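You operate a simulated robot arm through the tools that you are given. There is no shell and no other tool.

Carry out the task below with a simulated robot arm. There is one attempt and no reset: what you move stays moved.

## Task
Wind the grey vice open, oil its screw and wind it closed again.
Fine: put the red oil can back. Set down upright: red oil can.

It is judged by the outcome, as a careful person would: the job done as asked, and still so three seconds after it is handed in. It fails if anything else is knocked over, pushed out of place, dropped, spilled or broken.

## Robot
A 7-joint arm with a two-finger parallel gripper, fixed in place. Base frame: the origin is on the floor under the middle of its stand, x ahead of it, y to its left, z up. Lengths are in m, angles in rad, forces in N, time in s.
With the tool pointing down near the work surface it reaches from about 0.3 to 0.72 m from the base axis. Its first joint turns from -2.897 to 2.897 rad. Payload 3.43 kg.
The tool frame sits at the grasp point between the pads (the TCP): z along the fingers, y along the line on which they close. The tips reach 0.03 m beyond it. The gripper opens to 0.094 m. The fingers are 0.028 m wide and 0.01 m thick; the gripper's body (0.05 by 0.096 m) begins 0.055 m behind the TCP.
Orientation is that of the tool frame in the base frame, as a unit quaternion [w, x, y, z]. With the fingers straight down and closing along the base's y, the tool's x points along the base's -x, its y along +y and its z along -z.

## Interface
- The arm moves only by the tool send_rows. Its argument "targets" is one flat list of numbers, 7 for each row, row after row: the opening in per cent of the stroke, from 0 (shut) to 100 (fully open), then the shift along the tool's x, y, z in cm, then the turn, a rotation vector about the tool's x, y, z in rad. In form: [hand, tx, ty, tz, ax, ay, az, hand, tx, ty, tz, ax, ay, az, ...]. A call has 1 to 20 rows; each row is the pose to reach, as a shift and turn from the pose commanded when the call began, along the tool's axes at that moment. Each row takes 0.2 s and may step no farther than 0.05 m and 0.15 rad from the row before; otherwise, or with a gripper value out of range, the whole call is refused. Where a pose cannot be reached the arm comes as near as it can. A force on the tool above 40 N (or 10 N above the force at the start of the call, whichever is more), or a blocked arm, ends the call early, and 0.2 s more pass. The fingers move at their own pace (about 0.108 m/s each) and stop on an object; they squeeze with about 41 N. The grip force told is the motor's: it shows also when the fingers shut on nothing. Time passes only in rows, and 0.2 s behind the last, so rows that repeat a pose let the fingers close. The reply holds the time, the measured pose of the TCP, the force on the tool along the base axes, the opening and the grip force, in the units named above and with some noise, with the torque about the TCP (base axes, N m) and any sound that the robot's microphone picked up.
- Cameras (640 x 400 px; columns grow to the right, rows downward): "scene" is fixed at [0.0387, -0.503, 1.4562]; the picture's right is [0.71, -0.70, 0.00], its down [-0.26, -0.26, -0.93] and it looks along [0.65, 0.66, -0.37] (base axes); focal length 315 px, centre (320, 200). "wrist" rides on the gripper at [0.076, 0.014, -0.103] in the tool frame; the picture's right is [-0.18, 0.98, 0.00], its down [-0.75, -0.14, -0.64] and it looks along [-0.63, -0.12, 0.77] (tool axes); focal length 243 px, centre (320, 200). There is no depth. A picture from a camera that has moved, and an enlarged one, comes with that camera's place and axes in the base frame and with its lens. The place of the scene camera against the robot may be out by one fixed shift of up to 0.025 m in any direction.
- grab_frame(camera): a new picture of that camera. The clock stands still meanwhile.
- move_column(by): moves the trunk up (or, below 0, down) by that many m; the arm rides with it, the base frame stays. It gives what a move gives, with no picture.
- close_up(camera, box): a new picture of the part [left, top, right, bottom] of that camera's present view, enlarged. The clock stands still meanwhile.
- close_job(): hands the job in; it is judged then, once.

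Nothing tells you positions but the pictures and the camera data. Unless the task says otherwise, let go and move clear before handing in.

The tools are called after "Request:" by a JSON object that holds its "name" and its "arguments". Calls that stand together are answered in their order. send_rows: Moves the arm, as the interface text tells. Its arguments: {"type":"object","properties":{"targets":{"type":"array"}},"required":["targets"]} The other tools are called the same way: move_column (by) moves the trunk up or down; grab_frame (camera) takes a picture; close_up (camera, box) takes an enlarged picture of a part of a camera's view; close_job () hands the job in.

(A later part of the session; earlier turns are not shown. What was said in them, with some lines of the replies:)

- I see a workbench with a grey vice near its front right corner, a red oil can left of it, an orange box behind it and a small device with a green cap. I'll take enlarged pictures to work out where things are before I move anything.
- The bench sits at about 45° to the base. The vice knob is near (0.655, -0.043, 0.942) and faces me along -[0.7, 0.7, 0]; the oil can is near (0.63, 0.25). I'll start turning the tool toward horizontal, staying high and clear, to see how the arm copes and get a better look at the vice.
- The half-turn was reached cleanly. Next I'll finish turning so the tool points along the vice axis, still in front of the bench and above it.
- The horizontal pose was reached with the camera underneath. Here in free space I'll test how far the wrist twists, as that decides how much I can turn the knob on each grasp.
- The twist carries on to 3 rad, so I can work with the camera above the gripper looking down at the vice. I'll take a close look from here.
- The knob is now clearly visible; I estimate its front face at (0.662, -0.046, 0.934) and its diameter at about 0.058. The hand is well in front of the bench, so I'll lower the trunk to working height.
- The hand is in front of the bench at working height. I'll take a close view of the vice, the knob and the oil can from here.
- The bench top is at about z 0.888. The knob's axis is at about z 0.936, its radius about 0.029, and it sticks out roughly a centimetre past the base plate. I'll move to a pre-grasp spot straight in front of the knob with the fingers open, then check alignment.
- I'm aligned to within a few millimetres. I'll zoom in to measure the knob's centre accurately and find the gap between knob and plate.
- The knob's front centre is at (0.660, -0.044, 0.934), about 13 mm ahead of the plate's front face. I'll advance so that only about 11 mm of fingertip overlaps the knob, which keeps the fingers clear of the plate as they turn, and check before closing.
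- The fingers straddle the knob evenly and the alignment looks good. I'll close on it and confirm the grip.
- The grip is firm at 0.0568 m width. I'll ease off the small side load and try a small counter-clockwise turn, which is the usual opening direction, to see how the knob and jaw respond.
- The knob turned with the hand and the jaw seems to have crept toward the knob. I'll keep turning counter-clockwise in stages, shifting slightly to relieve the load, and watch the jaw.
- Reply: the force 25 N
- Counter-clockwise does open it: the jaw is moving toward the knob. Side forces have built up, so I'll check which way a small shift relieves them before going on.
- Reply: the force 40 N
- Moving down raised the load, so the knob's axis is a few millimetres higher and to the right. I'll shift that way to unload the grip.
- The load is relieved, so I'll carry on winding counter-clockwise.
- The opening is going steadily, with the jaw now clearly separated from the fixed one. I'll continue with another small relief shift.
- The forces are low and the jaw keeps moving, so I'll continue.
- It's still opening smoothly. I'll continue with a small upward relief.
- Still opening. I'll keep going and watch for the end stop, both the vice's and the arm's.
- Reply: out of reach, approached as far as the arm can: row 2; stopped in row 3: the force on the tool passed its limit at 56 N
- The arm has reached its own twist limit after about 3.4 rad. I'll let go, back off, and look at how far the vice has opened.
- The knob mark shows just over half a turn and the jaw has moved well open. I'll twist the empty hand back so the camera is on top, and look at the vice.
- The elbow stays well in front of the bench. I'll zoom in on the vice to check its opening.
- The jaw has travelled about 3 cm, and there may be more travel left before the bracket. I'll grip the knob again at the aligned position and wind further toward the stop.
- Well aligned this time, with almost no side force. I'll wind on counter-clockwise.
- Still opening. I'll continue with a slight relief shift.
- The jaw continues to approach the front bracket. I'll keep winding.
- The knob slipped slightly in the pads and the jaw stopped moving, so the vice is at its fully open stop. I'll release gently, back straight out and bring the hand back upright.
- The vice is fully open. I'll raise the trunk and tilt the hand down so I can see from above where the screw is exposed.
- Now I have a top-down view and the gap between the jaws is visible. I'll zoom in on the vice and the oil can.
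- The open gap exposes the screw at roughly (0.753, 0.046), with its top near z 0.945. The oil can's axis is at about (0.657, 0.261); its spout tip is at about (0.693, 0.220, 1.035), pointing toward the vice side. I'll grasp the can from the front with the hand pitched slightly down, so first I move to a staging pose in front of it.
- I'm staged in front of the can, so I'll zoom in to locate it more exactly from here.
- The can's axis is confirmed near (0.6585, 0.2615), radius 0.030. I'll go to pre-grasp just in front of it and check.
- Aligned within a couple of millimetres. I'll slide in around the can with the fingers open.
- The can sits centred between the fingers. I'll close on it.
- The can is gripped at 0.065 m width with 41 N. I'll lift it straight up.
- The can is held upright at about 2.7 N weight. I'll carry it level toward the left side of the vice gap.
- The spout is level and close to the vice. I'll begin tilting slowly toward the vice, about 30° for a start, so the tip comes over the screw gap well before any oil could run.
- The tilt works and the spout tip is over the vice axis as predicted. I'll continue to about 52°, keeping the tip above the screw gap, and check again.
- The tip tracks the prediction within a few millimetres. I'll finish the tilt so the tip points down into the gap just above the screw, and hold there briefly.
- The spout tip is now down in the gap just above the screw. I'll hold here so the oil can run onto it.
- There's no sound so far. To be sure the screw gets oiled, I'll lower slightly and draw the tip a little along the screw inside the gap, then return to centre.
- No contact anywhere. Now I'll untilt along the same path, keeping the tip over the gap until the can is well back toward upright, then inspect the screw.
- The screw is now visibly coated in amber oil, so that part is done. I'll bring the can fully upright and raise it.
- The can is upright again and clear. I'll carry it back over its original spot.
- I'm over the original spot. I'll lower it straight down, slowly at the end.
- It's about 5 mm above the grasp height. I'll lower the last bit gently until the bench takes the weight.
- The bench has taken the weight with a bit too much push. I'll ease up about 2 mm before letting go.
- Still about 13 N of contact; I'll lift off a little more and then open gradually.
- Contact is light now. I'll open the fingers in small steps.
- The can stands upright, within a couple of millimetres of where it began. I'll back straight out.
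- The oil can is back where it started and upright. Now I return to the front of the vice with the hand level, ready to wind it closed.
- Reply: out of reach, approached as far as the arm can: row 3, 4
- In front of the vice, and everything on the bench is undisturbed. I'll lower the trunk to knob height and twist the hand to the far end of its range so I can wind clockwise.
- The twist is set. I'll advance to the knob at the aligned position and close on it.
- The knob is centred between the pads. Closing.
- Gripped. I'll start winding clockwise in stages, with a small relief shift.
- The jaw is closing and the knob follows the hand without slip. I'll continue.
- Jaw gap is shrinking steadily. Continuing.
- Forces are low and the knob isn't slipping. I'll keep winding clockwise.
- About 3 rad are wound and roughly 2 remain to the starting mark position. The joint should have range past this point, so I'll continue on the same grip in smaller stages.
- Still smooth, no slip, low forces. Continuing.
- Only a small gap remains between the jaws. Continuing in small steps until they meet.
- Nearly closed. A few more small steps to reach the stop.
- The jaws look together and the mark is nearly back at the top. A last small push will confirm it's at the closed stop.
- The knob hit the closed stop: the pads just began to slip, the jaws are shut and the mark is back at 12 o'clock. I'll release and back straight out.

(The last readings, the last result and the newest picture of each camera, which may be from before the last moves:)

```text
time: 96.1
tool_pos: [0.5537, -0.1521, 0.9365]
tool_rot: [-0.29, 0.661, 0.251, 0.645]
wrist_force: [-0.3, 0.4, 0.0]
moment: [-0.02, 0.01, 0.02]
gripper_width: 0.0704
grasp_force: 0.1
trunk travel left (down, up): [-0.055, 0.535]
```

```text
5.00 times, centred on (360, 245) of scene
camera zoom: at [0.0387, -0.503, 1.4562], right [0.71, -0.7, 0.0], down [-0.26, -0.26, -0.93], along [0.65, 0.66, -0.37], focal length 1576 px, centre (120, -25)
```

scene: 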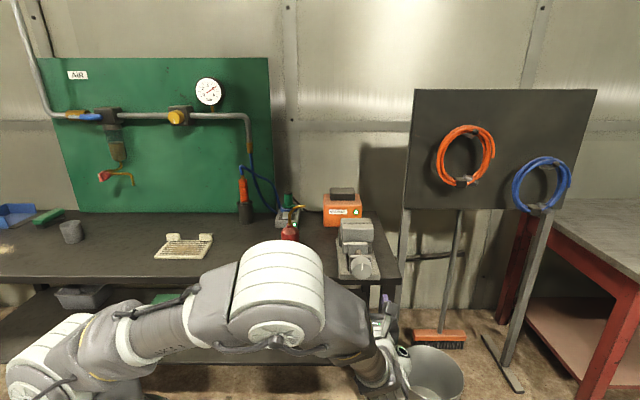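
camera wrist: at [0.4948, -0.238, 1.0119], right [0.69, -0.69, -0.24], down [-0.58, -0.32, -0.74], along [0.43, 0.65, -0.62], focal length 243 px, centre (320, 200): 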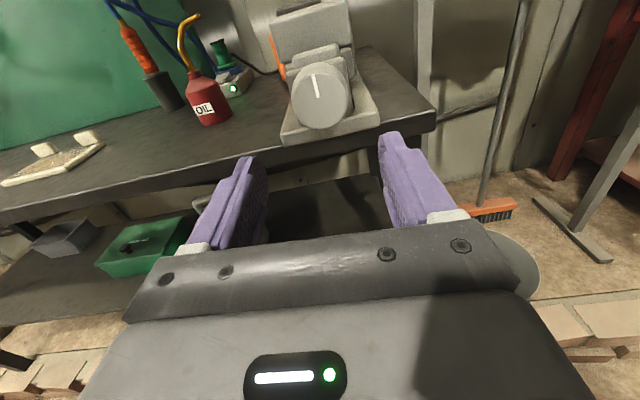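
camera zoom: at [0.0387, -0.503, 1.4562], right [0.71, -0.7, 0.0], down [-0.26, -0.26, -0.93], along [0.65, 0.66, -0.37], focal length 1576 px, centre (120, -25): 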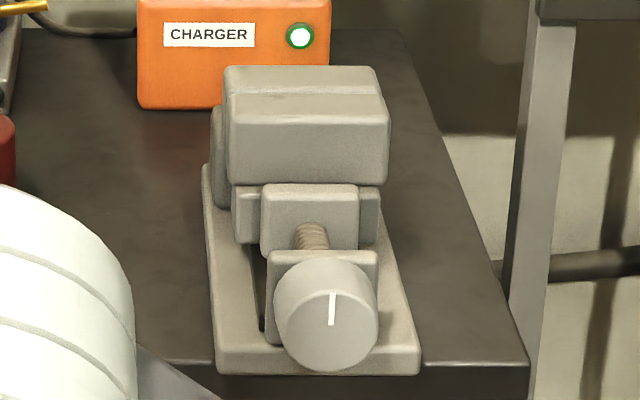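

The vice is closed, with the jaws and mark matching the start; the oil can is upright in its place and nothing else has moved. I'll back off a bit further before handing in.

Request:
{"name": "send_rows", "arguments": {"targets": [75, 0, 0, -4, 0, 0, 0, 75, 0, 0, -8, 0, 0, 0, 75, 0, 0, -10, 0, 0, 0, 75, 0, 0, -10, 0, 0, 0]}}

Request:
{"name": "close_up", "arguments": {"camera": "wrist", "box": [150, 0, 410, 180]}}

```text
time: 97.1
tool_pos: [0.4849, -0.2246, 0.9365]
tool_rot: [-0.291, 0.661, 0.251, 0.644]
wrist_force: [0.2, -0.4, 0.5]
moment: [-0.02, -0.03, 0.0]
gripper_width: 0.0703
grasp_force: 0.1
trunk travel left (down, up): [-0.055, 0.535]
```

```text
2.22 times, centred on (280, 90) of wrist
camera zoom: at [0.4253, -0.3101, 1.0119], right [0.69, -0.69, -0.24], down [-0.59, -0.32, -0.74], along [0.43, 0.65, -0.62], focal length 539 px, centre (409, 444)
```

zoom: 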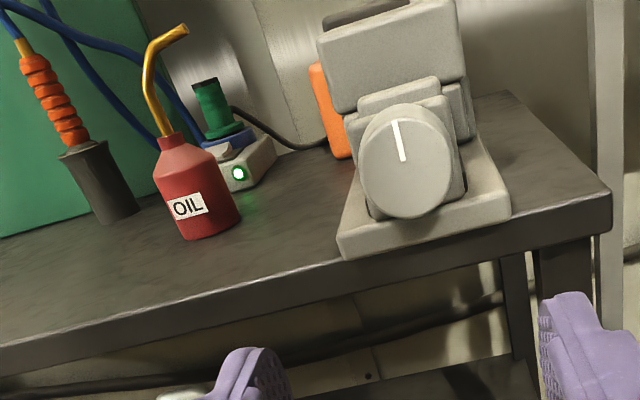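

The vice is closed with its screw oiled, the red oil can stands upright in its original place, and the hand is clear. I'm handing the job in.

Request:
{"name": "close_job", "arguments": {}}

```text
The job is handed in.
```

I wound the grey vice fully open, oiled its screw and wound it closed again. I then handed the job in.

- **Vice:** it opened to its stop and closed back to its stop. The jaws are shut and the knob mark is at 12 o'clock, as it was at the start.
- **Oiling:** after pouring, the screw in the gap between the jaws was visibly coated in amber oil. I saw no spill in the pictures.
- **Oil can:** it stands upright within a couple of millimetres of where it began.
- **Everything else:** nothing else on the bench looked moved, and the hand was empty and clear of the bench when I handed in.
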